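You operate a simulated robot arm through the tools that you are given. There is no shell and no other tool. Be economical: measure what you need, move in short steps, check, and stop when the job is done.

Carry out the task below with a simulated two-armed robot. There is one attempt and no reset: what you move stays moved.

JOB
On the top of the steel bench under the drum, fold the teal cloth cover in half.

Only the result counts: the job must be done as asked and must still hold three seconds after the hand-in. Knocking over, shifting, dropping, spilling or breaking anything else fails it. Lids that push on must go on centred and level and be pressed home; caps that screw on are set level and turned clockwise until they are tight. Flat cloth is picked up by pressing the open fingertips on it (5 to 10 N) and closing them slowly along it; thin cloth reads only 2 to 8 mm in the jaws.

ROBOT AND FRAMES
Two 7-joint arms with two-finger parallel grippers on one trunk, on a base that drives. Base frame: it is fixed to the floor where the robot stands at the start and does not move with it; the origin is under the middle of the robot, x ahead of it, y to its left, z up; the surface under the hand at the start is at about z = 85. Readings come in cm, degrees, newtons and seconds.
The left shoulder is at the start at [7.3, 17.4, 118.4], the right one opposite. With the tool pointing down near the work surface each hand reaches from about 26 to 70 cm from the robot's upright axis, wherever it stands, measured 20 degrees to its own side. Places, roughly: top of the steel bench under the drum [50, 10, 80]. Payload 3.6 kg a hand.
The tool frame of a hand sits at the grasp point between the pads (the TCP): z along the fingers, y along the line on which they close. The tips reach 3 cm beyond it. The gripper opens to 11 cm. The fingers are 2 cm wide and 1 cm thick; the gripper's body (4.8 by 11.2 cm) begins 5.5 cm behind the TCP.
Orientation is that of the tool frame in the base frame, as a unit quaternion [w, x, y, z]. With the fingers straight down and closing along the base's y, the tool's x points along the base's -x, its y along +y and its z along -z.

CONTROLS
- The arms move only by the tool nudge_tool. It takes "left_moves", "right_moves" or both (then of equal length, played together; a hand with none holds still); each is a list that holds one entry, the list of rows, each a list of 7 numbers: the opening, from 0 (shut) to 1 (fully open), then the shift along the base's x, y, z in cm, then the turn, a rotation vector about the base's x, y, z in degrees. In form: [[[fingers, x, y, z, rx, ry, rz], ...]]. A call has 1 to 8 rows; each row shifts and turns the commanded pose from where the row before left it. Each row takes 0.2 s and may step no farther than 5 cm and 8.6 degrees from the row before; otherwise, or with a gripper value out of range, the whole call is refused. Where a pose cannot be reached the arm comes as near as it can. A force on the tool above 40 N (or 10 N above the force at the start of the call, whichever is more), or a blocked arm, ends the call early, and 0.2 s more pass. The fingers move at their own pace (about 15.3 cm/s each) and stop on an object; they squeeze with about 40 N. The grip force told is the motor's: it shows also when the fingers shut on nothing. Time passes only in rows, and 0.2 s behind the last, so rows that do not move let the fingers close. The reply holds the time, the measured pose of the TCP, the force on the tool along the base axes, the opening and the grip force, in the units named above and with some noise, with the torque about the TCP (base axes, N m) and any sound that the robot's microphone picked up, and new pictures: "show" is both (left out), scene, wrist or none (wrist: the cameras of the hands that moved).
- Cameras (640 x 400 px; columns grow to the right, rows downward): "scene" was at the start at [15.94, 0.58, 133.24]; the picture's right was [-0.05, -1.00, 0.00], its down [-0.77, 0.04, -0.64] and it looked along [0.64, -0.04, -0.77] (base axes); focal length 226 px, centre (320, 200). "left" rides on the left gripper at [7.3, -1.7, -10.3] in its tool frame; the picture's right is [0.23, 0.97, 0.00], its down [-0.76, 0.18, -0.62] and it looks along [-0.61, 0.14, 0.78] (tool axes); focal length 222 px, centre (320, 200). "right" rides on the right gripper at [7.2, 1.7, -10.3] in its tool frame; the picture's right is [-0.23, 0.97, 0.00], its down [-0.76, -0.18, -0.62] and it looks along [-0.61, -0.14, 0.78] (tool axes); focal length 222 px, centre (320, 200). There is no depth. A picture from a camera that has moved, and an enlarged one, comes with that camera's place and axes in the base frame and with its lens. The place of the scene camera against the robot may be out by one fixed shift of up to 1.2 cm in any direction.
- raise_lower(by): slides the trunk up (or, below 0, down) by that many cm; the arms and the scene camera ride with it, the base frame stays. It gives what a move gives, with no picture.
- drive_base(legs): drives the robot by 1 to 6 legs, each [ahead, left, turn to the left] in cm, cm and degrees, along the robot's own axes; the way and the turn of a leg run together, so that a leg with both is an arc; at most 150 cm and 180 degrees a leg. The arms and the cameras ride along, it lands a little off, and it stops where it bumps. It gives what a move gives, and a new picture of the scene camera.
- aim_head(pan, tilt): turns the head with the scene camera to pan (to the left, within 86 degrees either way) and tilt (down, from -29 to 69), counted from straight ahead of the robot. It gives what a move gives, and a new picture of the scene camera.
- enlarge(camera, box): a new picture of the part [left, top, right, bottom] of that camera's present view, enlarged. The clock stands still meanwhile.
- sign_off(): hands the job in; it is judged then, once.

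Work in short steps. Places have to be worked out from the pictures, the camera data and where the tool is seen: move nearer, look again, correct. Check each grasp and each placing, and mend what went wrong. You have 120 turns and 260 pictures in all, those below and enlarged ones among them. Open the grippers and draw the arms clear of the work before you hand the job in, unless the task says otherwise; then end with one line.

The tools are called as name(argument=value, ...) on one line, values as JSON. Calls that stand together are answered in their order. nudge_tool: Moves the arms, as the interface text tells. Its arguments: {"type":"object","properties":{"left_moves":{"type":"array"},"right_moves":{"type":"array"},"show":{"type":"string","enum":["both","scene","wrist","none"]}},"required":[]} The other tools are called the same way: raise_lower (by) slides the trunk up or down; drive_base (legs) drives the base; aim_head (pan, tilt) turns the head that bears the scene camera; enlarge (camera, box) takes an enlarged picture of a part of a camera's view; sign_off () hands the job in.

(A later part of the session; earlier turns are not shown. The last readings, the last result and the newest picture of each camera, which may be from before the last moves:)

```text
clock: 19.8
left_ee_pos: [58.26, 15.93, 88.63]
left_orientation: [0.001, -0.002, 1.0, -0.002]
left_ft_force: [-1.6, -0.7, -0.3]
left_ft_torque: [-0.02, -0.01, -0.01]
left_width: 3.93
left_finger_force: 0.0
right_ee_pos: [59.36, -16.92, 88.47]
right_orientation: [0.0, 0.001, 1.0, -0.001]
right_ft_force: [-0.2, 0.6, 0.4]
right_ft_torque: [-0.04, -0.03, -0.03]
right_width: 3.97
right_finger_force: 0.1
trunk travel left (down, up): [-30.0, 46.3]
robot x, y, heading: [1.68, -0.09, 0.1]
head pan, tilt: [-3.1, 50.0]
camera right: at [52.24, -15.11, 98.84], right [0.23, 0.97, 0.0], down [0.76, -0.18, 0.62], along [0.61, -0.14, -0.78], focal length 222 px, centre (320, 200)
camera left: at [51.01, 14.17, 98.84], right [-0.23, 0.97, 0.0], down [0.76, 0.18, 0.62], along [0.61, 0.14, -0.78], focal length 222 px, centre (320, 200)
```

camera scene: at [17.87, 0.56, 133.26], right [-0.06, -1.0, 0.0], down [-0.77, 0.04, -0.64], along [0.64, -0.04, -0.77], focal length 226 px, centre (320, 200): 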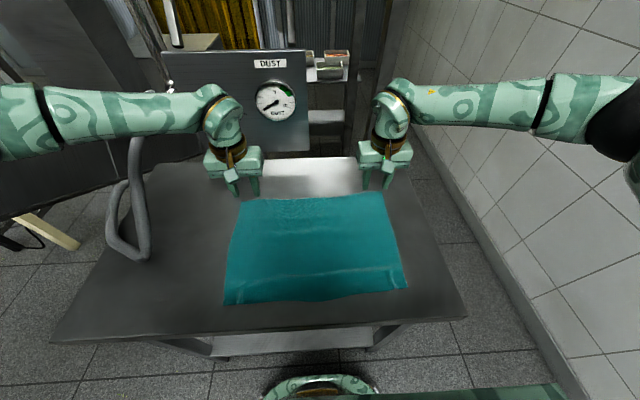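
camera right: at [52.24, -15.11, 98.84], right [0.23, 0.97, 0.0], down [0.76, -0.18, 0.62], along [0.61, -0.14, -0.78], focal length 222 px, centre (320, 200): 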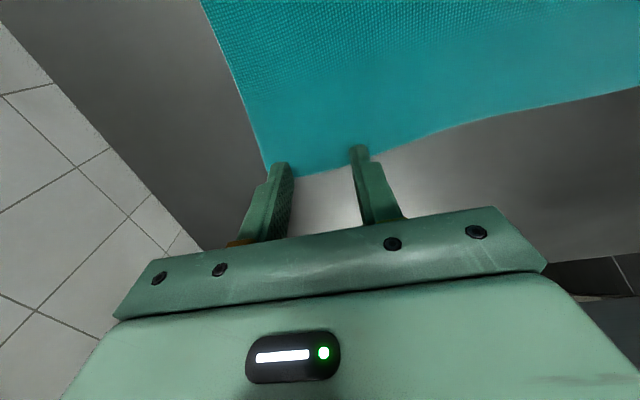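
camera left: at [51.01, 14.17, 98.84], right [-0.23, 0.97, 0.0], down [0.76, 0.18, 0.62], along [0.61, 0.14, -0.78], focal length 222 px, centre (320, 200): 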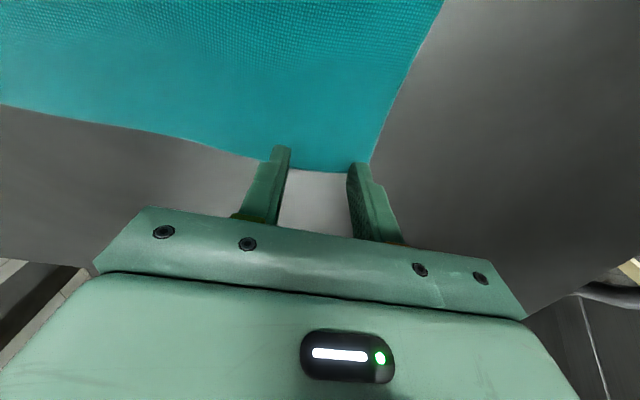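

The edge passes about 1 cm beyond the finger centres, as wanted. I press down onto the cloth.

nudge_tool(left_moves=[[[0.36, 0, 0, -0.3, 0, 0, 0], [0.36, 0, 0, -0.1, 0, 0, 0], [0.36, 0, 0, 0, 0, 0, 0]]], right_moves=[[[0.36, 0, 0, -0.3, 0, 0, 0], [0.36, 0, 0, -0.1, 0, 0, 0], [0.36, 0, 0, 0, 0, 0, 0]]], show="none")

```text
clock: 20.6
left_ee_pos: [58.45, 15.96, 88.12]
left_orientation: [0.001, -0.002, 1.0, 0.0]
left_ft_force: [-0.5, -0.5, 0.7]
left_ft_torque: [0.03, 0.03, -0.02]
left_width: 3.97
left_finger_force: 0.1
right_ee_pos: [59.4, -16.75, 88.23]
right_orientation: [-0.001, 0.002, 1.0, 0.0]
right_ft_force: [-0.7, -0.8, 0.1]
right_ft_torque: [0.05, -0.02, -0.01]
right_width: 3.94
right_finger_force: 0.0
trunk travel left (down, up): [-30.0, 46.3]
robot x, y, heading: [2.2, 0.06, 0.1]
head pan, tilt: [-3.1, 50.0]
```

Not yet in contact, so I go down by 0.1 more.

nudge_tool(left_moves=[[[0.36, 0, 0, -0.06, 0, 0, 0], [0.36, 0, 0, -0.04, 0, 0, 0], [0.36, 0, 0, 0, 0, 0, 0]]], right_moves=[[[0.36, 0, 0, -0.06, 0, 0, 0], [0.36, 0, 0, -0.04, 0, 0, 0], [0.36, 0, 0, 0, 0, 0, 0]]], show="none")

```text
clock: 21.4
left_ee_pos: [58.39, 15.89, 88.2]
left_orientation: [0.001, -0.001, 1.0, -0.002]
left_ft_force: [0.1, 0.6, 2.1]
left_ft_torque: [0.03, 0.0, 0.0]
left_width: 3.94
left_finger_force: 0.1
right_ee_pos: [59.39, -16.76, 88.19]
right_orientation: [0.0, 0.0, 1.0, 0.0]
right_ft_force: [0.2, -0.2, 2.0]
right_ft_torque: [-0.03, -0.03, 0.0]
right_width: 3.98
right_finger_force: 0.0
trunk travel left (down, up): [-30.0, 46.3]
robot x, y, heading: [1.59, -0.19, 0.0]
head pan, tilt: [-3.1, 50.0]
```

Light contact of 2 N on both; a little more press.

nudge_tool(left_moves=[[[0.36, 0, 0, -0.04, 0, 0, 0], [0.36, 0, 0, 0, 0, 0, 0]]], right_moves=[[[0.36, 0, 0, -0.04, 0, 0, 0], [0.36, 0, 0, 0, 0, 0, 0]]], show="none")

```text
clock: 22.0
left_ee_pos: [58.38, 16.07, 88.15]
left_orientation: [0.001, -0.002, 1.0, -0.001]
left_ft_force: [0.7, -0.9, 0.9]
left_ft_torque: [0.03, -0.05, 0.0]
left_width: 3.94
left_finger_force: 0.1
right_ee_pos: [59.35, -16.79, 88.27]
right_orientation: [0.001, 0.001, 1.0, 0.0]
right_ft_force: [1.9, -1.0, 7.3]
right_ft_torque: [-0.07, -0.09, -0.04]
right_width: 3.95
right_finger_force: 0.0
trunk travel left (down, up): [-30.0, 46.3]
robot x, y, heading: [1.92, 0.1, 0.1]
head pan, tilt: [-3.1, 50.0]
```

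Right is at 7 N; left needs slightly more.

nudge_tool(left_moves=[[[0.36, 0, 0, -0.05, 0, 0, 0], [0.36, 0, 0, 0, 0, 0, 0]]], show="none")

```text
clock: 22.6
left_ee_pos: [58.39, 16.08, 88.07]
left_orientation: [0.001, -0.002, 1.0, -0.002]
left_ft_force: [0.0, -0.9, 4.3]
left_ft_torque: [0.0, 0.02, -0.02]
left_width: 3.95
left_finger_force: 0.1
right_ee_pos: [59.28, -16.79, 88.15]
right_orientation: [0.001, 0.001, 1.0, 0.0]
right_ft_force: [1.5, -0.3, 8.9]
right_ft_torque: [-0.12, -0.01, 0.02]
right_width: 3.95
right_finger_force: 0.0
trunk travel left (down, up): [-30.0, 46.3]
robot x, y, heading: [2.0, 0.29, 0.1]
head pan, tilt: [-3.1, 50.0]
```

Both are near the pressing range; I add a hair on the left and close slowly.

nudge_tool(left_moves=[[[0.32, 0, 0, -0.03, 0, 0, 0], [0.28, 0, 0, 0, 0, 0, 0], [0.24, 0, 0, 0, 0, 0, 0], [0.2, 0, 0, 0, 0, 0, 0], [0.16, 0, 0, 0, 0, 0, 0], [0.12, 0, 0, 0, 0, 0, 0], [0.08, 0, 0, 0, 0, 0, 0], [0.04, 0, 0, 0, 0, 0, 0]]], right_moves=[[[0.32, 0, 0, 0, 0, 0, 0], [0.28, 0, 0, 0, 0, 0, 0], [0.24, 0, 0, 0, 0, 0, 0], [0.2, 0, 0, 0, 0, 0, 0], [0.16, 0, 0, 0, 0, 0, 0], [0.12, 0, 0, 0, 0, 0, 0], [0.08, 0, 0, 0, 0, 0, 0], [0.04, 0, 0, 0, 0, 0, 0]]], show="none")

nudge_tool(left_moves=[[[0, 0, 0, 0, 0, 0, 0], [0, 0, 0, 0, 0, 0, 0], [0, 0, 0, 1.0, 0, 0, 0], [0, 0, 0, 1.0, 0, 0, 0], [0, 0, 0, 1, 0, 0, 0]]], right_moves=[[[0, 0, 0, 0, 0, 0, 0], [0, 0, 0, 0, 0, 0, 0], [0, 0, 0, 1.0, 0, 0, 0], [0, 0, 0, 1.0, 0, 0, 0], [0, 0, 0, 1, 0, 0, 0]]])

```text
clock: 24.4
left_ee_pos: [58.34, 16.08, 88.22]
left_orientation: [0.002, -0.002, 1.0, 0.0]
left_ft_force: [-0.3, 0.0, 3.4]
left_ft_torque: [-0.02, 0.01, 0.0]
left_width: 0.36
left_finger_force: 0.1
right_ee_pos: [59.39, -16.75, 88.07]
right_orientation: [0.0, 0.001, 1.0, 0.0]
right_ft_force: [-0.4, 0.0, 10.3]
right_ft_torque: [-0.04, 0.02, -0.05]
right_width: 0.4
right_finger_force: 0.0
trunk travel left (down, up): [-30.0, 46.3]
robot x, y, heading: [2.26, -0.17, -0.1]
head pan, tilt: [-3.1, 50.0]
```

```text
clock: 25.6
left_ee_pos: [58.35, 16.08, 91.09]
left_orientation: [0.0, -0.001, 1.0, 0.001]
left_ft_force: [-0.3, -0.6, 0.3]
left_ft_torque: [-0.01, -0.01, 0.0]
left_width: 0.0
left_finger_force: 37.7
right_ee_pos: [59.27, -16.79, 90.92]
right_orientation: [0.0, 0.0, 1.0, 0.0]
right_ft_force: [-0.6, -0.1, 0.1]
right_ft_torque: [0.02, 0.0, -0.03]
right_width: 0.21
right_finger_force: 40.5
trunk travel left (down, up): [-30.0, 46.3]
robot x, y, heading: [1.65, -0.13, 0.1]
head pan, tilt: [-3.1, 50.0]
camera scene: at [17.95, 0.56, 133.24], right [-0.06, -1.0, 0.0], down [-0.77, 0.04, -0.64], along [0.64, -0.04, -0.77], focal length 226 px, centre (320, 200)
camera right: at [52.06, -15.03, 101.29], right [0.23, 0.97, 0.0], down [0.76, -0.18, 0.62], along [0.61, -0.14, -0.78], focal length 222 px, centre (320, 200)
camera left: at [51.0, 14.36, 101.43], right [-0.23, 0.97, 0.0], down [0.76, 0.18, 0.62], along [0.61, 0.14, -0.78], focal length 222 px, centre (320, 200)
```

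scene: 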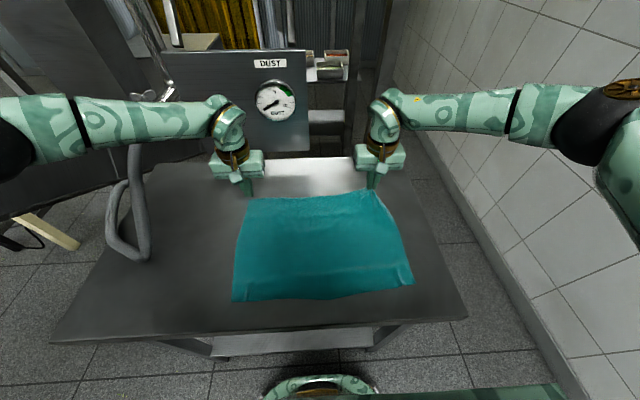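
right: 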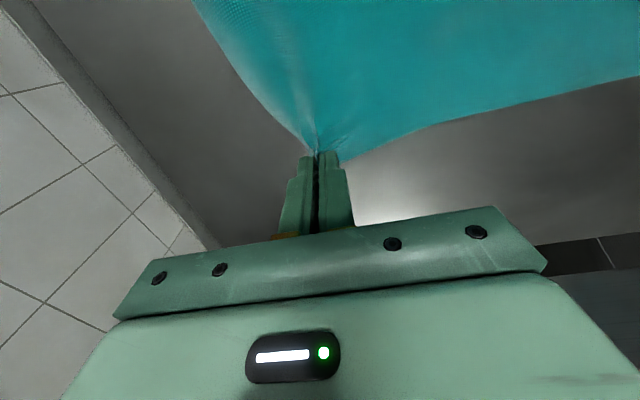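
left: 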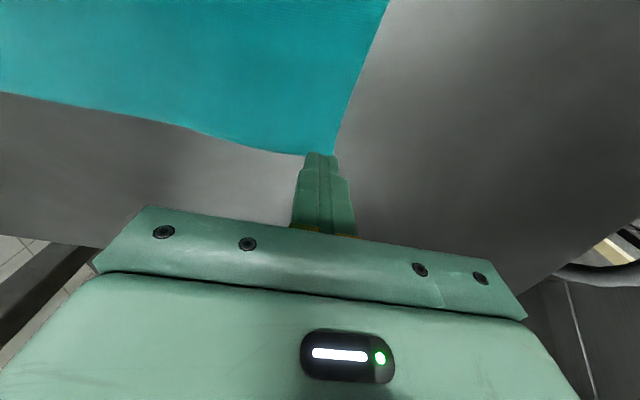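

Right hand holds the cloth (2 mm) but the left missed, and the cloth shifted about 1.5 cm to the right. I lower the right a bit, reposition the left inward and press again.

nudge_tool(left_moves=[[[0.36, -0.2, -1.0, 0, 0, 0, 0], [0.36, -0.2, -0.8, 0, 0, 0, 0], [0.36, 0, 0, -1.2, 0, 0, 0], [0.36, 0, 0, -1.2, 0, 0, 0], [0.36, 0, 0, 0, 0, 0, 0]]], right_moves=[[[0, 0, 0, -0.5, 0, 0, 0], [0, 0, 0, -0.5, 0, 0, 0], [0, 0, 0, -0.5, 0, 0, 0], [0, 0, 0, -0.5, 0, 0, 0], [0, 0, 0, 0, 0, 0, 0]]], show="wrist")

```text
clock: 26.8
left_ee_pos: [57.97, 14.33, 88.79]
left_orientation: [0.001, -0.002, 1.0, 0.0]
left_ft_force: [0.8, 0.0, -0.2]
left_ft_torque: [0.03, -0.01, -0.02]
left_width: 3.94
left_finger_force: 0.1
right_ee_pos: [59.28, -16.69, 89.12]
right_orientation: [0.0, 0.001, 1.0, 0.0]
right_ft_force: [0.1, -0.3, 0.5]
right_ft_torque: [0.0, 0.0, -0.02]
right_width: 0.22
right_finger_force: 40.1
trunk travel left (down, up): [-30.0, 46.3]
robot x, y, heading: [2.03, -0.14, 0.2]
head pan, tilt: [-3.1, 50.0]
camera right: at [52.11, -15.08, 99.33], right [0.23, 0.97, 0.0], down [0.76, -0.18, 0.62], along [0.61, -0.14, -0.78], focal length 222 px, centre (320, 200)
camera left: at [50.56, 12.58, 99.07], right [-0.23, 0.97, 0.0], down [0.76, 0.18, 0.62], along [0.61, 0.14, -0.78], focal length 222 px, centre (320, 200)
```

right: 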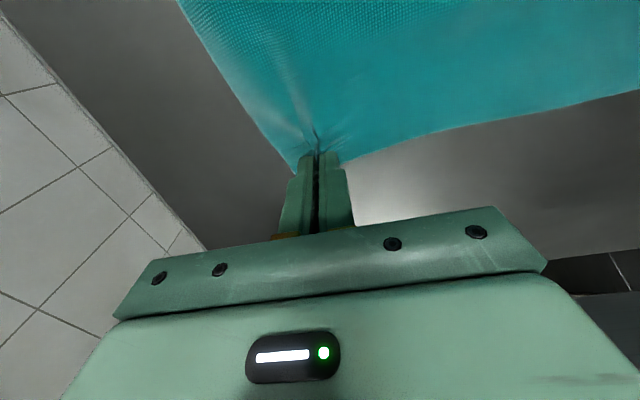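
left: 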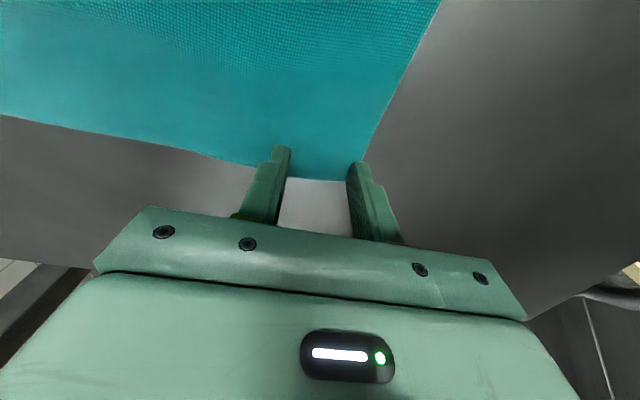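

The edge is at x of about 59.7 and the corner at y of about 17.5; I shift slightly forward and inward, then press down.

nudge_tool(left_moves=[[[0.36, 0.5, -0.5, 0, 0, 0, 0], [0.36, 0, 0, -0.5, 0, 0, 0], [0.36, 0, 0, -0.15, 0, 0, 0], [0.36, 0, 0, 0, 0, 0, 0]]], show="none")

```text
clock: 27.8
left_ee_pos: [58.47, 13.66, 88.21]
left_orientation: [0.001, -0.002, 1.0, -0.001]
left_ft_force: [1.0, -0.3, 4.5]
left_ft_torque: [0.03, -0.05, 0.01]
left_width: 3.99
left_finger_force: 0.1
right_ee_pos: [59.26, -16.81, 88.99]
right_orientation: [0.0, 0.001, 1.0, 0.0]
right_ft_force: [-0.3, -0.3, -0.8]
right_ft_torque: [0.0, 0.02, -0.05]
right_width: 0.22
right_finger_force: 40.1
trunk travel left (down, up): [-30.0, 46.3]
robot x, y, heading: [1.94, 0.45, 0.1]
head pan, tilt: [-3.1, 50.0]
```

nudge_tool(left_moves=[[[0.36, 0, 0, -0.08, 0, 0, 0], [0.36, 0, 0, 0, 0, 0, 0]]], show="none")

```text
clock: 28.4
left_ee_pos: [58.43, 13.72, 88.12]
left_orientation: [0.003, -0.001, 1.0, -0.001]
left_ft_force: [2.2, -0.5, 13.2]
left_ft_torque: [0.17, -0.05, -0.06]
left_width: 3.97
left_finger_force: 0.0
right_ee_pos: [59.3, -16.76, 89.1]
right_orientation: [0.001, 0.0, 1.0, 0.0]
right_ft_force: [0.6, 0.5, 0.2]
right_ft_torque: [-0.03, -0.02, -0.04]
right_width: 0.22
right_finger_force: 39.7
trunk travel left (down, up): [-30.0, 46.3]
robot x, y, heading: [2.17, 0.23, 0.1]
head pan, tilt: [-3.1, 50.0]
```

The left presses with 13 N; I ease by 0.03 cm (aiming near 10 N) and close slowly.

nudge_tool(left_moves=[[[0.32, 0, 0, 0.03, 0, 0, 0], [0.28, 0, 0, 0, 0, 0, 0], [0.24, 0, 0, 0, 0, 0, 0], [0.2, 0, 0, 0, 0, 0, 0], [0.16, 0, 0, 0, 0, 0, 0], [0.12, 0, 0, 0, 0, 0, 0], [0.08, 0, 0, 0, 0, 0, 0], [0.04, 0, 0, 0, 0, 0, 0]]], show="none")

nudge_tool(left_moves=[[[0, 0, 0, 0, 0, 0, 0], [0, 0, 0, 0, 0, 0, 0], [0, 0, 0, 1.0, 0, 0, 0], [0, 0, 0, 1.0, 0, 0, 0], [0, 0, 0, 1, 0, 0, 0]]], right_moves=[[[0, 0, 0, 0, 0, 0, 0], [0, 0, 0, 0, 0, 0, 0], [0, 0, 0, 1.0, 0, 0, 0], [0, 0, 0, 1.0, 0, 0, 0], [0, 0, 0, 0, 0, 0, 0]]])

```text
clock: 30.2
left_ee_pos: [58.22, 13.65, 88.13]
left_orientation: [0.002, -0.002, 1.0, 0.0]
left_ft_force: [0.4, -0.5, 19.3]
left_ft_torque: [0.06, 0.03, 0.0]
left_width: 0.57
left_finger_force: 40.0
right_ee_pos: [59.33, -16.73, 89.27]
right_orientation: [0.0, 0.001, 1.0, 0.001]
right_ft_force: [-0.2, 3.8, -0.4]
right_ft_torque: [0.11, 0.04, -0.05]
right_width: 0.22
right_finger_force: 40.2
trunk travel left (down, up): [-30.0, 46.3]
robot x, y, heading: [2.03, -0.2, 0.4]
head pan, tilt: [-3.1, 50.0]
```

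```text
clock: 31.4
left_ee_pos: [58.33, 13.66, 90.97]
left_orientation: [0.0, -0.002, 1.0, 0.001]
left_ft_force: [-0.6, -3.0, 0.7]
left_ft_torque: [-0.07, 0.01, 0.02]
left_width: 0.61
left_finger_force: 40.0
right_ee_pos: [59.37, -16.71, 91.23]
right_orientation: [-0.001, 0.001, 1.0, 0.0]
right_ft_force: [-0.6, 1.9, -0.3]
right_ft_torque: [0.08, 0.0, -0.05]
right_width: 0.19
right_finger_force: 39.5
trunk travel left (down, up): [-30.0, 46.3]
robot x, y, heading: [2.02, -0.14, 0.1]
head pan, tilt: [-3.1, 50.0]
camera scene: at [17.99, 0.56, 133.24], right [-0.06, -1.0, 0.0], down [-0.77, 0.04, -0.64], along [0.64, -0.04, -0.77], focal length 226 px, centre (320, 200)
camera right: at [52.08, -15.04, 101.45], right [0.23, 0.97, 0.0], down [0.76, -0.18, 0.62], along [0.61, -0.14, -0.78], focal length 222 px, centre (320, 200)
camera left: at [51.12, 12.01, 101.24], right [-0.23, 0.97, 0.0], down [0.76, 0.18, 0.62], along [0.61, 0.14, -0.78], focal length 222 px, centre (320, 200)
```

scene: 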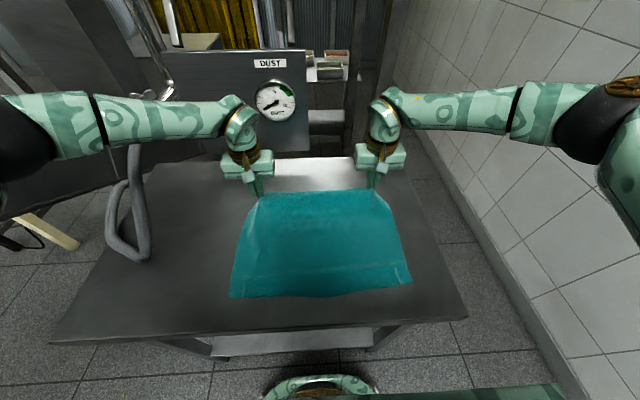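
right: 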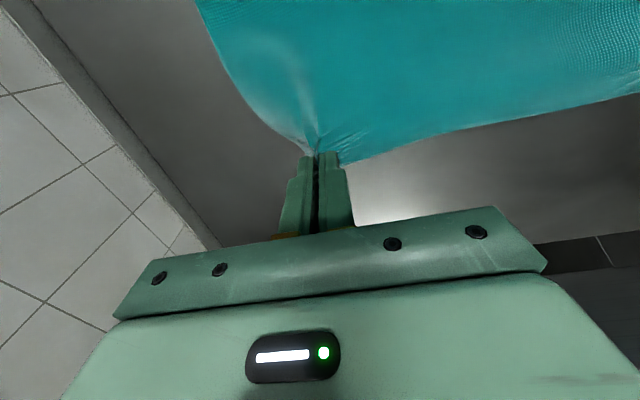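
left: 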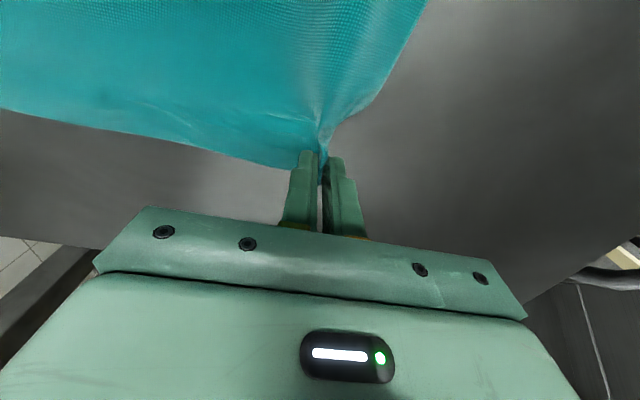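

Both hands now hold the far corners (left 6 mm, right 2 mm). I carry the edge up and back toward the robot, tilting the fingers forward gradually so the hem turns over.

nudge_tool(left_moves=[[[0, -0.4, 0, 1.5, 0, -3.5, 0], [0, -0.8, 0, 1.4, 0, -3.5, 0], [0, -1.2, 0, 1.3, 0, -3.5, 0], [0, -1.5, 0, 1.1, 0, -3.5, 0], [0, -1.7, 0, 0.9, 0, -3.5, 0], [0, -1.8, 0, 0.6, 0, -3.5, 0], [0, -1.9, 0, 0.4, 0, -3.5, 0], [0, -1.9, 0, 0.3, 0, -3.5, 0]]], right_moves=[[[0, -0.4, 0, 1.5, 0, -3.5, 0], [0, -0.8, 0, 1.4, 0, -3.5, 0], [0, -1.2, 0, 1.3, 0, -3.5, 0], [0, -1.5, 0, 1.1, 0, -3.5, 0], [0, -1.8, 0, 0.9, 0, -3.5, 0], [0, -2.0, 0, 0.6, 0, -3.5, 0], [0, -2.1, 0, 0.4, 0, -3.5, 0], [0, -2.1, 0, 0.3, 0, -3.5, 0]]])

```text
clock: 33.2
left_ee_pos: [47.07, 13.79, 98.37]
left_orientation: [0.244, -0.003, 0.97, -0.001]
left_ft_force: [-0.4, -1.9, -0.2]
left_ft_torque: [-0.06, 0.01, 0.0]
left_width: 0.57
left_finger_force: 39.7
right_ee_pos: [47.41, -16.75, 98.71]
right_orientation: [0.243, 0.001, 0.97, 0.0]
right_ft_force: [-0.1, 1.0, 0.8]
right_ft_torque: [0.05, 0.02, 0.02]
right_width: 0.21
right_finger_force: 40.1
trunk travel left (down, up): [-30.0, 46.3]
robot x, y, heading: [2.23, 0.07, 0.0]
head pan, tilt: [-3.1, 50.0]
camera scene: at [17.89, 0.56, 133.26], right [-0.06, -1.0, 0.0], down [-0.77, 0.04, -0.64], along [0.64, -0.04, -0.77], focal length 226 px, centre (320, 200)
camera right: at [36.23, -15.03, 104.31], right [0.2, 0.97, 0.11], down [0.38, -0.18, 0.91], along [0.9, -0.14, -0.4], focal length 222 px, centre (320, 200)
camera left: at [35.84, 12.05, 104.18], right [-0.2, 0.97, -0.11], down [0.38, 0.18, 0.91], along [0.9, 0.14, -0.4], focal length 222 px, centre (320, 200)
```

scene: 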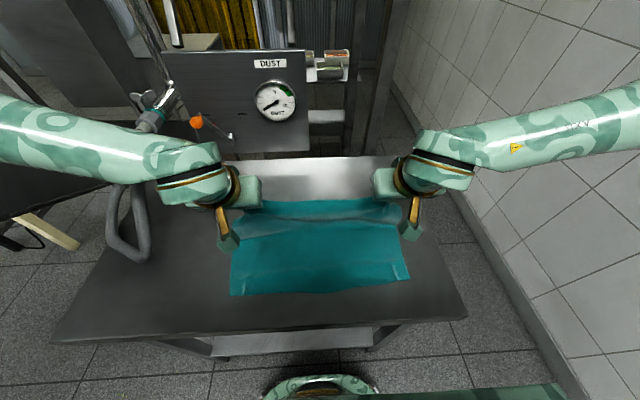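
right: 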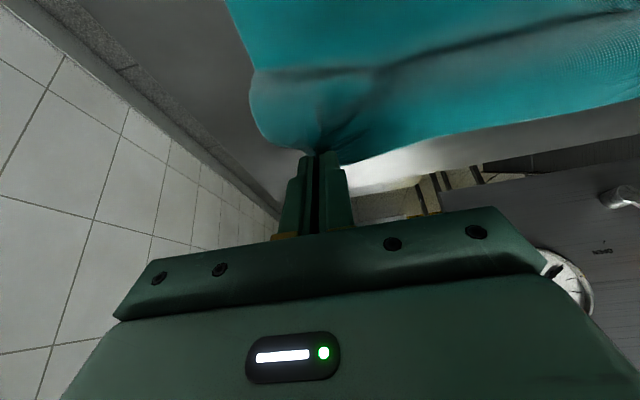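
left: 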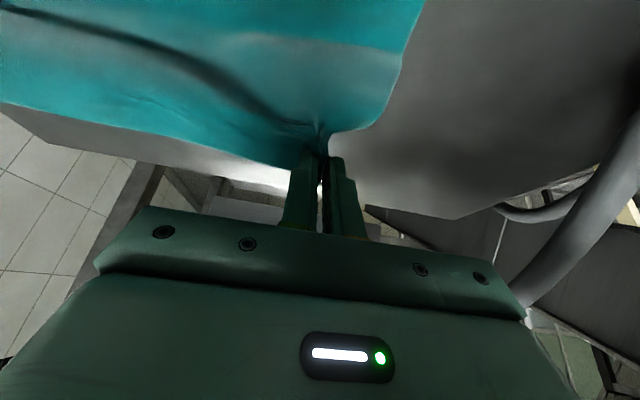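

The edge is at the top of its arc and clean. I continue down toward the near edge, tilting on to about 54°.

nudge_tool(left_moves=[[[0, -1.9, 0, 0.2, 0, -3.3, 0], [0, -1.9, 0, 0, 0, -3.3, 0], [0, -1.8, 0, -0.3, 0, -3.3, 0], [0, -1.6, 0, -0.6, 0, -3.3, 0], [0, -1.4, 0, -1.0, 0, -3.3, 0], [0, -1.1, 0, -1.3, 0, -3.3, 0], [0, -0.8, 0, -1.4, 0, -3.3, 0], [0, -0.6, 0, -1.5, 0, -3.3, 0]]], right_moves=[[[0, -1.9, 0, 0.2, 0, -3.3, 0], [0, -1.9, 0, 0, 0, -3.3, 0], [0, -1.8, 0, -0.3, 0, -3.3, 0], [0, -1.6, 0, -0.7, 0, -3.3, 0], [0, -1.4, 0, -1.1, 0, -3.3, 0], [0, -1.1, 0, -1.4, 0, -3.3, 0], [0, -0.8, 0, -1.4, 0, -3.3, 0], [0, -0.6, 0, -1.5, 0, -3.3, 0]]], show="scene")

enlarge(camera="scene", box=[200, 190, 440, 340])

```text
clock: 35.0
left_ee_pos: [40.88, 8.14, 94.89]
left_orientation: [0.452, -0.005, 0.892, 0.006]
left_ft_force: [-0.4, -0.2, -0.4]
left_ft_torque: [-0.01, 0.01, -0.03]
left_width: 0.53
left_finger_force: 40.2
left hand out of reach, approached as far as the arm can: row 3, 4, 5, 6, 7, 8
right_ee_pos: [40.72, -9.25, 96.71]
right_orientation: [0.456, 0.003, 0.89, -0.003]
right_ft_force: [0.3, 0.4, -0.7]
right_ft_torque: [-0.03, 0.02, -0.03]
right_width: 0.19
right_finger_force: 39.5
right hand out of reach, approached as far as the arm can: row 3, 4, 5, 6, 7, 8
trunk travel left (down, up): [-30.0, 46.3]
robot x, y, heading: [1.71, 0.29, 0.2]
head pan, tilt: [-3.1, 50.0]
camera scene: at [18.03, 0.55, 133.23], right [-0.06, -1.0, 0.0], down [-0.77, 0.04, -0.64], along [0.64, -0.04, -0.77], focal length 226 px, centre (320, 200)
```

scene: 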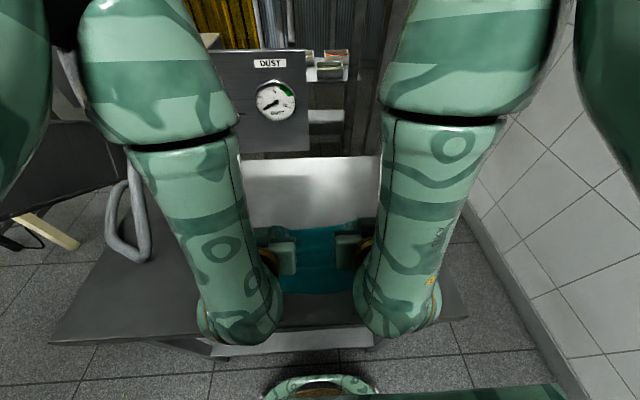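

```text
2.67 times, centred on (320, 265) of scene
camera zoom: at [18.03, 0.55, 133.23], right [-0.06, -1.0, 0.0], down [-0.77, 0.04, -0.64], along [0.64, -0.04, -0.77], focal length 603 px, centre (320, 27)
```

zoom: 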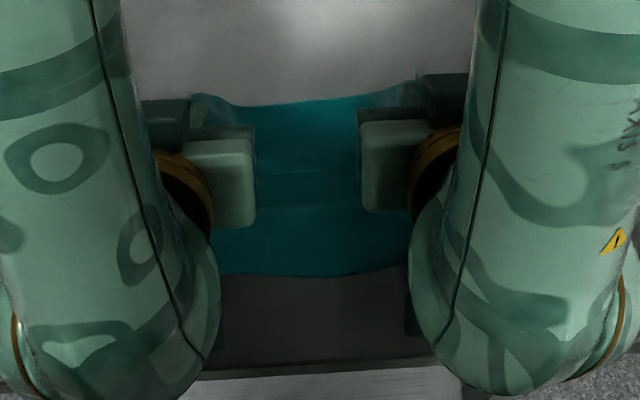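

The arms are too cramped near the body and the hands drifted inward. I move them back out and up to the apex, and then will back the base away to gain room.

nudge_tool(left_moves=[[[0, 1.3, 1.4, 0.7, 0, 0, 0], [0, 1.3, 1.4, 0.7, 0, 0, 0], [0, 1.3, 1.4, 0.7, 0, 0, 0], [0, 1.3, 1.4, 0.4, 0, 0, 0], [0, 0, 0, 0, 0, 0, 0]]], right_moves=[[[0, 1.3, -1.9, 0.3, 0, 0, 0], [0, 1.3, -1.9, 0.3, 0, 0, 0], [0, 1.3, -1.9, 0.2, 0, 0, 0], [0, 1.4, -1.8, 0, 0, 0, 0], [0, 0, 0, 0, 0, 0, 0]]])

```text
clock: 36.2
left_ee_pos: [45.26, 9.87, 100.11]
left_orientation: [0.457, -0.002, 0.889, 0.0]
left_ft_force: [-0.6, -0.6, -0.6]
left_ft_torque: [0.01, 0.02, -0.02]
left_width: 0.54
left_finger_force: 40.2
left hand out of reach, approached as far as the arm can: row 1, 2, 3, 4
right_ee_pos: [44.8, -11.06, 101.33]
right_orientation: [0.456, 0.001, 0.89, -0.001]
right_ft_force: [-0.9, 0.7, 0.4]
right_ft_torque: [0.0, 0.0, -0.03]
right_width: 0.19
right_finger_force: 40.2
right hand out of reach, approached as far as the arm can: row 1, 2, 3, 4
trunk travel left (down, up): [-30.0, 46.3]
robot x, y, heading: [1.9, -0.06, 0.1]
head pan, tilt: [-3.1, 50.0]
camera scene: at [17.91, 0.57, 133.25], right [-0.06, -1.0, 0.0], down [-0.77, 0.04, -0.64], along [0.64, -0.04, -0.77], focal length 226 px, centre (320, 200)
camera right: at [32.27, -9.31, 101.54], right [0.14, 0.97, 0.18], down [-0.06, -0.18, 0.98], along [0.99, -0.15, 0.04], focal length 222 px, centre (320, 200)
camera left: at [32.57, 8.17, 100.3], right [-0.14, 0.97, -0.19], down [-0.06, 0.18, 0.98], along [0.99, 0.15, 0.04], focal length 222 px, centre (320, 200)
```

scene: 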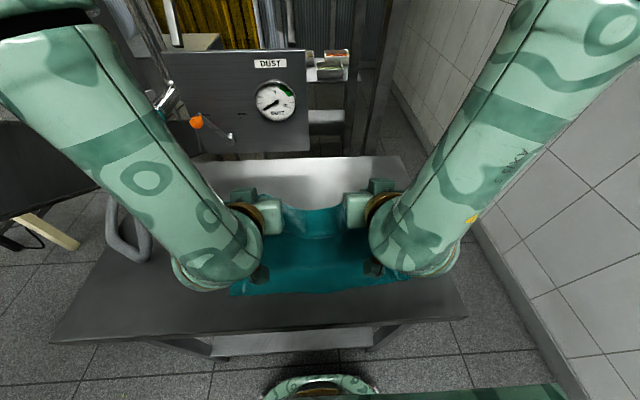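
right: 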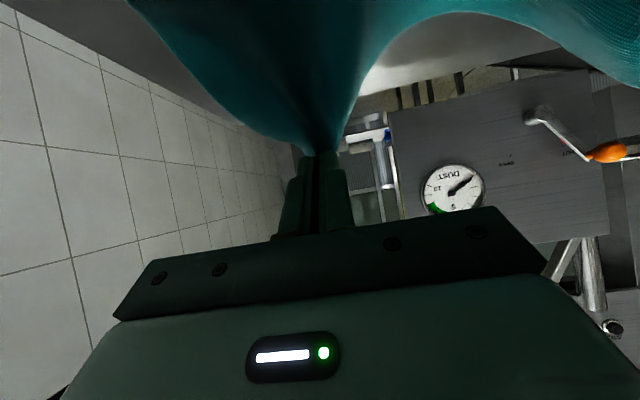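
left: 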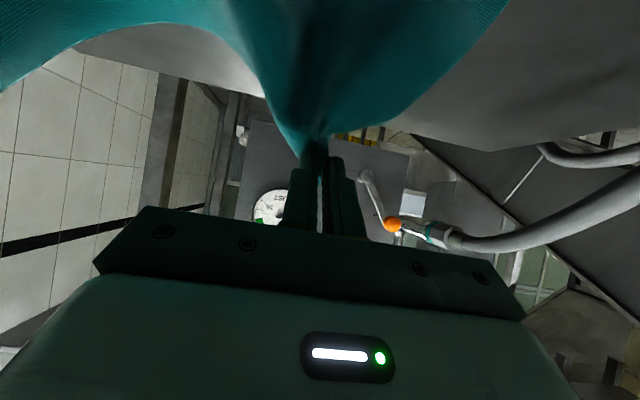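

Tilting 54° is beyond reach here. I ease the tilt to about 40° and bring the hands out to their former spacing.

nudge_tool(left_moves=[[[0, 0.4, 0, 0, 0, 3.5, 0], [0, 0.4, 0, 0, 0, 3.5, 0], [0, 0.4, 0, 0, 0, 3.5, 0], [0, 0, 0, 0, 0, 3.5, 0], [0, 0, 0, 0, 0, 0, 0]]], right_moves=[[[0, 0.6, 0, 0, 0, 3.5, 0], [0, 0.6, 0, 0, 0, 3.5, 0], [0, 0.6, 0, 0, 0, 3.5, 0], [0, 0, 0, 0, 0, 3.5, 0], [0, 0, 0, 0, 0, 0, 0]]], show="scene")

```text
clock: 37.4
left_ee_pos: [46.42, 10.19, 100.14]
left_orientation: [0.345, -0.002, 0.939, 0.0]
left_ft_force: [0.3, -0.6, 0.3]
left_ft_torque: [-0.01, 0.01, -0.04]
left_width: 0.55
left_finger_force: 40.4
right_ee_pos: [46.56, -10.97, 101.46]
right_orientation: [0.345, 0.0, 0.939, 0.001]
right_ft_force: [0.7, -0.9, 0.8]
right_ft_torque: [0.0, 0.01, 0.04]
right_width: 0.22
right_finger_force: 40.0
trunk travel left (down, up): [-30.0, 46.3]
robot x, y, heading: [1.82, 0.21, -0.1]
head pan, tilt: [-3.1, 50.0]
camera scene: at [17.96, 0.57, 133.24], right [-0.06, -1.0, 0.0], down [-0.77, 0.04, -0.64], along [0.64, -0.04, -0.77], focal length 226 px, centre (320, 200)
```

scene: 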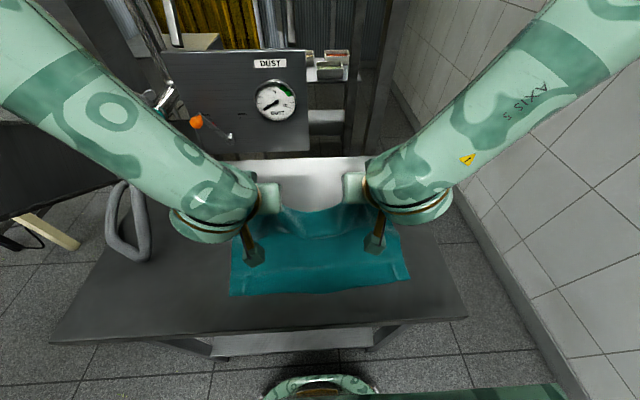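

The commanded pose restarts from the reached one, good. Now I spread the hands and lower to z of about 97.

nudge_tool(left_moves=[[[0, 0, 1.2, -1.0, 0, 0, 0], [0, 0, 1.2, -1.0, 0, 0, 0], [0, 0, 1.2, -1.0, 0, 0, 0], [0, 0, 0, 0, 0, 0, 0]]], right_moves=[[[0, 0, -1.9, -1.4, 0, 0, 0], [0, 0, -1.9, -1.4, 0, 0, 0], [0, 0, -1.9, -1.4, 0, 0, 0], [0, 0, 0, 0, 0, 0, 0]]])

```text
clock: 38.4
left_ee_pos: [46.46, 13.98, 97.1]
left_orientation: [0.346, -0.001, 0.938, -0.002]
left_ft_force: [0.8, -3.3, 1.1]
left_ft_torque: [-0.08, 0.02, -0.06]
left_width: 0.59
left_finger_force: 40.3
right_ee_pos: [46.53, -16.72, 97.4]
right_orientation: [0.346, -0.001, 0.938, 0.001]
right_ft_force: [-0.5, 3.2, -0.4]
right_ft_torque: [0.03, -0.02, 0.01]
right_width: 0.22
right_finger_force: 39.8
trunk travel left (down, up): [-30.0, 46.3]
robot x, y, heading: [2.17, 0.16, 0.0]
head pan, tilt: [-3.1, 50.0]
camera scene: at [17.91, 0.59, 133.26], right [-0.06, -1.0, 0.0], down [-0.77, 0.04, -0.64], along [0.64, -0.04, -0.77], focal length 226 px, centre (320, 200)
camera right: at [34.44, -15.01, 100.51], right [0.17, 0.97, 0.15], down [0.18, -0.18, 0.97], along [0.97, -0.14, -0.2], focal length 222 px, centre (320, 200)
camera left: at [34.17, 12.24, 100.34], right [-0.17, 0.97, -0.15], down [0.17, 0.18, 0.97], along [0.97, 0.14, -0.2], focal length 222 px, centre (320, 200)
```

scene: 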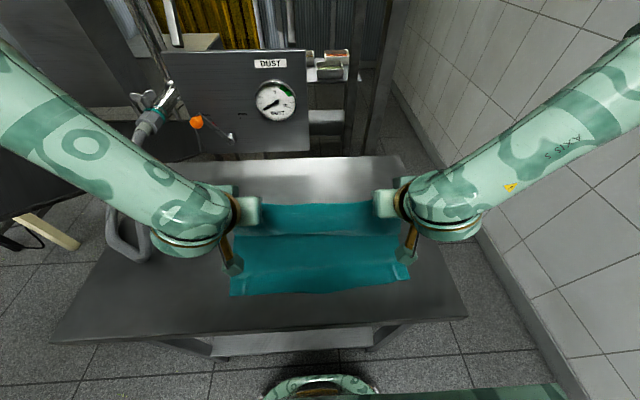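
right: 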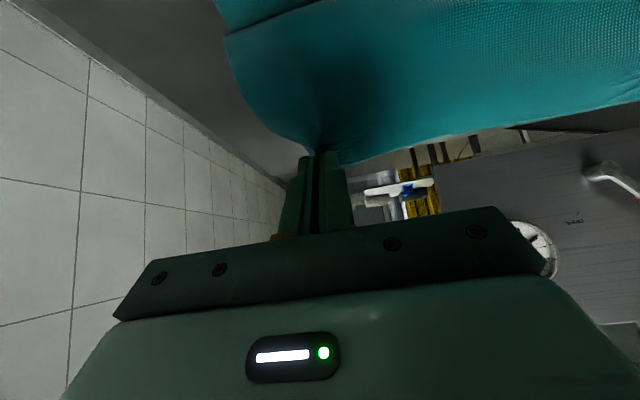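
left: 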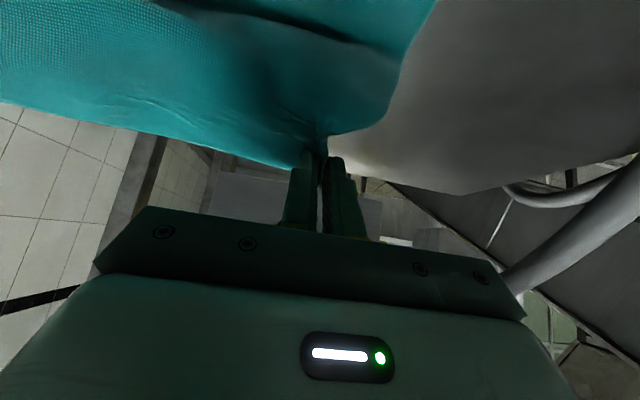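

The cloth is spread nicely. Now I back the base 8 cm, which carries the edge further over at constant height.

drive_base(legs=[[-8, 0, 0]])

```text
clock: 39.5
left_ee_pos: [38.38, 13.85, 97.11]
left_orientation: [0.347, -0.002, 0.938, 0.0]
left_ft_force: [-1.1, -2.5, -0.3]
left_ft_torque: [-0.11, -0.04, -0.01]
left_width: 0.58
left_finger_force: 39.4
right_ee_pos: [38.45, -16.8, 97.55]
right_orientation: [0.347, 0.0, 0.938, 0.0]
right_ft_force: [-0.4, 2.2, -0.2]
right_ft_torque: [0.04, -0.02, 0.04]
right_width: 0.2
right_finger_force: 39.7
trunk travel left (down, up): [-30.0, 46.3]
robot x, y, heading: [-6.17, 0.02, 0.0]
head pan, tilt: [-3.1, 50.0]
camera scene: at [9.77, 0.56, 133.27], right [-0.06, -1.0, 0.0], down [-0.76, 0.04, -0.64], along [0.64, -0.04, -0.77], focal length 226 px, centre (320, 200)
```

scene: 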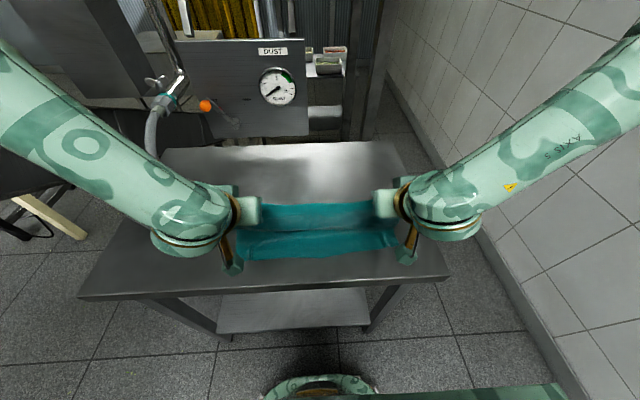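

The near edge stays at x of about 32.6. I lower the hands 4 cm, then back off 5 cm more.

nudge_tool(left_moves=[[[0, -0.3, 0, -1.4, 0, 0, 0], [0, -0.3, 0, -1.4, 0, 0, 0], [0, -0.3, 0, -1.2, 0, 0, 0], [0, 0, 0, 0, 0, 0, 0]]], right_moves=[[[0, -0.3, 0, -1.5, 0, 0, 0], [0, -0.3, 0, -1.5, 0, 0, 0], [0, -0.3, 0, -1.4, 0, 0, 0], [0, 0, 0, 0, 0, 0, 0]]], show="none")

drive_base(legs=[[-5, 0, 0]])

enlarge(camera="scene", box=[210, 160, 440, 300])

```text
clock: 40.5
left_ee_pos: [37.95, 13.52, 93.8]
left_orientation: [0.345, -0.002, 0.939, 0.001]
left_ft_force: [-0.9, -0.6, 0.2]
left_ft_torque: [0.01, 0.0, 0.01]
left_width: 0.56
left_finger_force: 39.8
left hand out of reach, approached as far as the arm can: row 3
right_ee_pos: [37.69, -15.77, 94.72]
right_orientation: [0.337, 0.004, 0.942, -0.005]
right_ft_force: [0.1, 0.3, 0.1]
right_ft_torque: [0.0, 0.0, -0.05]
right_width: 0.23
right_finger_force: 39.6
right hand out of reach, approached as far as the arm can: row 2, 3
trunk travel left (down, up): [-30.0, 46.3]
robot x, y, heading: [-6.19, -0.08, -0.2]
head pan, tilt: [-3.1, 50.0]
```

```text
clock: 41.4
left_ee_pos: [32.8, 13.53, 94.0]
left_orientation: [0.345, -0.002, 0.939, 0.0]
left_ft_force: [-0.5, -0.1, -0.2]
left_ft_torque: [-0.01, -0.02, 0.0]
left_width: 0.58
left_finger_force: 39.8
right_ee_pos: [32.77, -15.75, 94.68]
right_orientation: [0.337, 0.003, 0.941, -0.004]
right_ft_force: [-0.3, -0.8, -0.8]
right_ft_torque: [-0.02, -0.03, 0.01]
right_width: 0.21
right_finger_force: 39.9
trunk travel left (down, up): [-30.0, 46.3]
robot x, y, heading: [-11.5, -0.37, -0.2]
head pan, tilt: [-3.1, 50.0]
camera scene: at [4.77, 0.57, 133.28], right [-0.06, -1.0, 0.0], down [-0.76, 0.04, -0.64], along [0.64, -0.04, -0.77], focal length 226 px, centre (320, 200)
```

scene: 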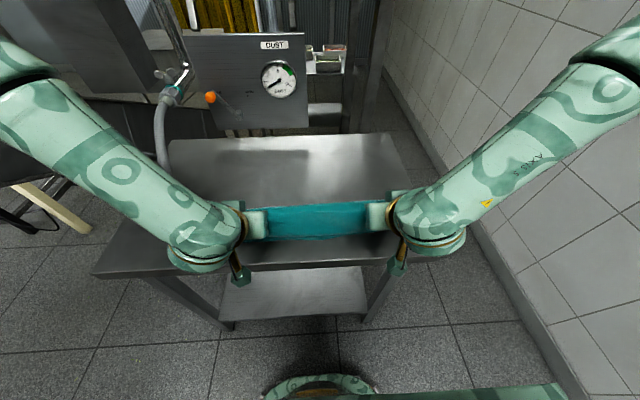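

```text
2.78 times, centred on (325, 230) of scene
camera zoom: at [4.77, 0.57, 133.28], right [-0.06, -1.0, 0.0], down [-0.76, 0.04, -0.64], along [0.64, -0.04, -0.77], focal length 630 px, centre (306, 116)
```

zoom: 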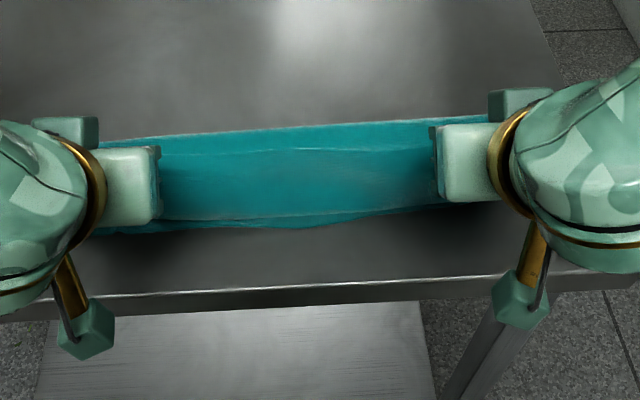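

The fold works, but the hem still curls: its edge stands at x of about 36 while the belly bulges nearer. More finger tilt needs more room, so I first bring the hands forward and up again before backing the base.

nudge_tool(left_moves=[[[0, 2, 0.1, 0.5, 0, 0, 0], [0, 2, 0.1, 0.5, 0, 0, 0], [0, 2, 0.1, 0.5, 0, 0, 0], [0, 2.5, 0.1, 0.5, 0, 0, 0], [0, 2.5, 0, 0.5, 0, 0, 0], [0, 2.5, 0, 0.3, 0, 0, 0], [0, 2.0, 0, 0, 0, 0, 0], [0, 0, 0, 0, 0, 0, 0]]], right_moves=[[[0, 2, -0.3, 0.4, 0, 0, 0], [0, 2, -0.3, 0.4, 0, 0, 0], [0, 2, -0.3, 0.4, 0, 0, 0], [0, 2.5, -0.2, 0.4, 0, 0, 0], [0, 2.5, 0, 0.3, 0, 0, 0], [0, 2.5, 0, 0.2, 0, 0, 0], [0, 2.0, 0, 0, 0, 0, 0], [0, 0, 0, 0, 0, 0, 0]]], show="scene")

drive_base(legs=[[-9, 0, 0]])

```text
clock: 43.2
left_ee_pos: [48.46, 13.83, 96.6]
left_orientation: [0.343, -0.001, 0.939, -0.001]
left_ft_force: [0.5, -4.1, -0.2]
left_ft_torque: [-0.13, 0.02, -0.07]
left_width: 0.6
left_finger_force: 40.3
right_ee_pos: [48.36, -16.97, 96.69]
right_orientation: [0.337, 0.002, 0.941, -0.004]
right_ft_force: [-1.0, 4.8, -0.1]
right_ft_torque: [0.11, 0.06, 0.05]
right_width: 0.22
right_finger_force: 40.2
trunk travel left (down, up): [-30.0, 46.3]
robot x, y, heading: [-11.05, -0.21, -0.1]
head pan, tilt: [-3.1, 50.0]
camera scene: at [4.99, 0.58, 133.25], right [-0.06, -1.0, 0.0], down [-0.77, 0.04, -0.64], along [0.64, -0.04, -0.77], focal length 226 px, centre (320, 200)
```

scene: 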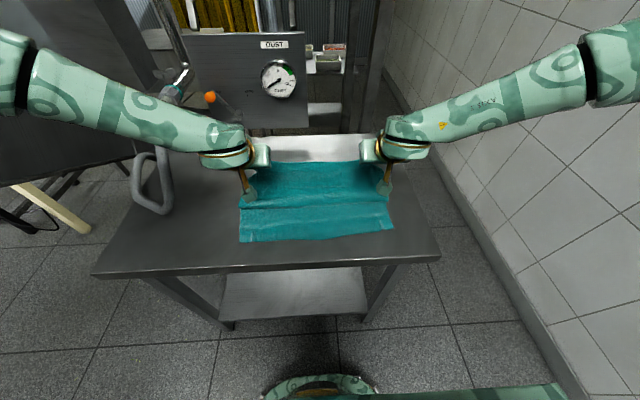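

```text
clock: 44.3
left_ee_pos: [39.54, 13.73, 96.59]
left_orientation: [0.344, -0.001, 0.939, 0.0]
left_ft_force: [-0.4, -5.0, -0.1]
left_ft_torque: [-0.14, -0.03, -0.11]
left_width: 0.57
left_finger_force: 39.8
right_ee_pos: [39.37, -17.05, 96.57]
right_orientation: [0.337, 0.003, 0.941, -0.005]
right_ft_force: [-0.7, 3.8, 0.1]
right_ft_torque: [0.11, 0.0, 0.11]
right_width: 0.22
right_finger_force: 39.7
trunk travel left (down, up): [-30.0, 46.3]
robot x, y, heading: [-19.9, -0.03, 0.0]
head pan, tilt: [-3.1, 50.0]
camera scene: at [-3.9, 0.58, 133.26], right [-0.06, -1.0, 0.0], down [-0.76, 0.04, -0.64], along [0.64, -0.04, -0.77], focal length 226 px, centre (320, 200)
```

scene: 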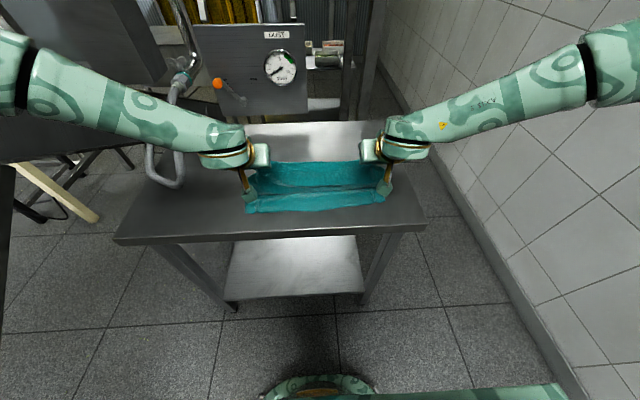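

There is room now. I tilt on to about 70° while lowering a little; the camera then hangs in front of the bench edge, clear of it.

nudge_tool(left_moves=[[[0, -0.5, 0, -0.6, 0, -6, 0], [0, -0.6, 0, -0.7, 0, -6, 0], [0, -0.6, 0, -0.8, 0, -6, 0], [0, -0.6, 0, -0.8, 0, -6, 0], [0, -0.6, 0, -0.8, 0, -6, 0], [0, 0, 0, 0, 0, 0, 0]]], right_moves=[[[0, -0.5, 0, -0.6, 0, -6.2, 0], [0, -0.5, 0, -0.7, 0, -6.2, 0], [0, -0.6, 0, -0.8, 0, -6.2, 0], [0, -0.6, 0, -0.8, 0, -6.2, 0], [0, -0.6, 0, -0.8, 0, -6.2, 0], [0, 0, 0, 0, 0, 0, 0]]], show="none")

enlarge(camera="scene", box=[200, 110, 440, 260])

```text
clock: 45.7
left_ee_pos: [36.99, 5.6, 99.5]
left_orientation: [0.526, -0.012, 0.85, 0.016]
left_ft_force: [-0.2, 0.2, -0.7]
left_ft_torque: [0.0, -0.02, 0.02]
left_width: 0.54
left_finger_force: 39.9
left hand out of reach, approached as far as the arm can: row 2, 3, 4, 5
right_ee_pos: [39.03, -12.3, 99.3]
right_orientation: [0.482, 0.018, 0.875, -0.03]
right_ft_force: [0.2, -0.1, 0.2]
right_ft_torque: [0.02, 0.01, 0.01]
right_width: 0.2
right_finger_force: 39.6
right hand out of reach, approached as far as the arm can: row 2, 3, 4, 5
trunk travel left (down, up): [-30.0, 46.3]
robot x, y, heading: [-19.76, 0.1, -0.1]
head pan, tilt: [-3.1, 50.0]
```

```text
2.67 times, centred on (320, 185) of scene
camera zoom: at [-3.72, 0.59, 133.24], right [-0.06, -1.0, 0.0], down [-0.77, 0.04, -0.64], along [0.64, -0.04, -0.77], focal length 603 px, centre (320, 240)
```

zoom: 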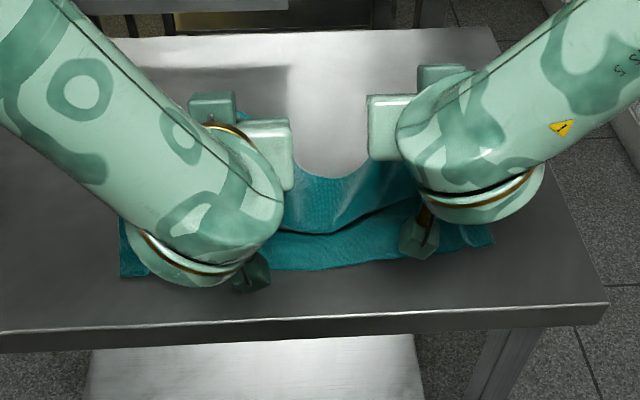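

The limit is the wrist bend: the forearm comes down too steeply. Lowering the trunk will flatten the forearm, so I lower it 7 cm and then raise and spread the hands again.

raise_lower(by=-7)

nudge_tool(left_moves=[[[0, 0.3, 1.3, 1.0, 0, 0, 0], [0, 0.3, 1.3, 1.0, 0, 0, 0], [0, 0.3, 1.3, 1.0, 0, 0, 0], [0, 0.3, 1.3, 1.0, 0, 0, 0], [0, 0.3, 1.3, 0.5, 0, 0, 0], [0, 0.3, 1.3, 0, 0, 0, 0], [0, 0, 0.3, 0, 0, 0, 0]]], right_moves=[[[0, 0, -0.7, 1.0, 0, 0, 0], [0, 0, -0.7, 1.0, 0, 0, 0], [0, 0, -0.7, 1.0, 0, 0, 0], [0, 0, -0.7, 1.0, 0, 0, 0], [0, 0, -0.7, 0.7, 0, 0, 0], [0, 0, -0.7, 0, 0, 0, 0], [0, 0, -0.3, 0, 0, 0, 0]]], show="scene")

```text
clock: 46.7
left_ee_pos: [37.94, 5.72, 89.06]
left_orientation: [0.495, -0.011, 0.869, 0.016]
left_ft_force: [-0.2, 0.5, 0.6]
left_ft_torque: [0.03, -0.03, -0.01]
left_width: 0.57
left_finger_force: 39.8
right_ee_pos: [39.93, -12.33, 88.59]
right_orientation: [0.451, 0.015, 0.892, -0.03]
right_ft_force: [-0.1, -0.5, 0.0]
right_ft_torque: [-0.02, 0.03, 0.01]
right_width: 0.21
right_finger_force: 39.8
trunk travel left (down, up): [-23.0, 53.3]
robot x, y, heading: [-19.66, -0.08, -0.3]
head pan, tilt: [-3.1, 50.0]
```

```text
clock: 48.3
left_ee_pos: [40.47, 12.26, 95.06]
left_orientation: [0.492, -0.012, 0.87, 0.017]
left_ft_force: [-0.2, -0.4, 0.4]
left_ft_torque: [-0.02, -0.03, 0.0]
left_width: 0.58
left_finger_force: 39.5
left hand out of reach, approached as far as the arm can: row 2, 5, 6
right_ee_pos: [39.69, -16.67, 93.26]
right_orientation: [0.451, 0.016, 0.892, -0.03]
right_ft_force: [0.0, -0.2, 0.0]
right_ft_torque: [-0.03, -0.01, 0.0]
right_width: 0.21
right_finger_force: 40.4
trunk travel left (down, up): [-23.0, 53.3]
robot x, y, heading: [-19.79, 0.32, -0.3]
head pan, tilt: [-3.1, 50.0]
camera scene: at [-0.51, 0.57, 126.04], right [-0.06, -1.0, 0.0], down [-0.77, 0.04, -0.64], along [0.64, -0.04, -0.77], focal length 226 px, centre (320, 200)
```

scene: 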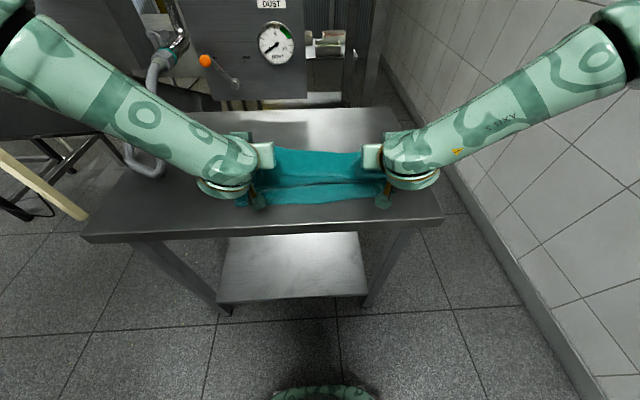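

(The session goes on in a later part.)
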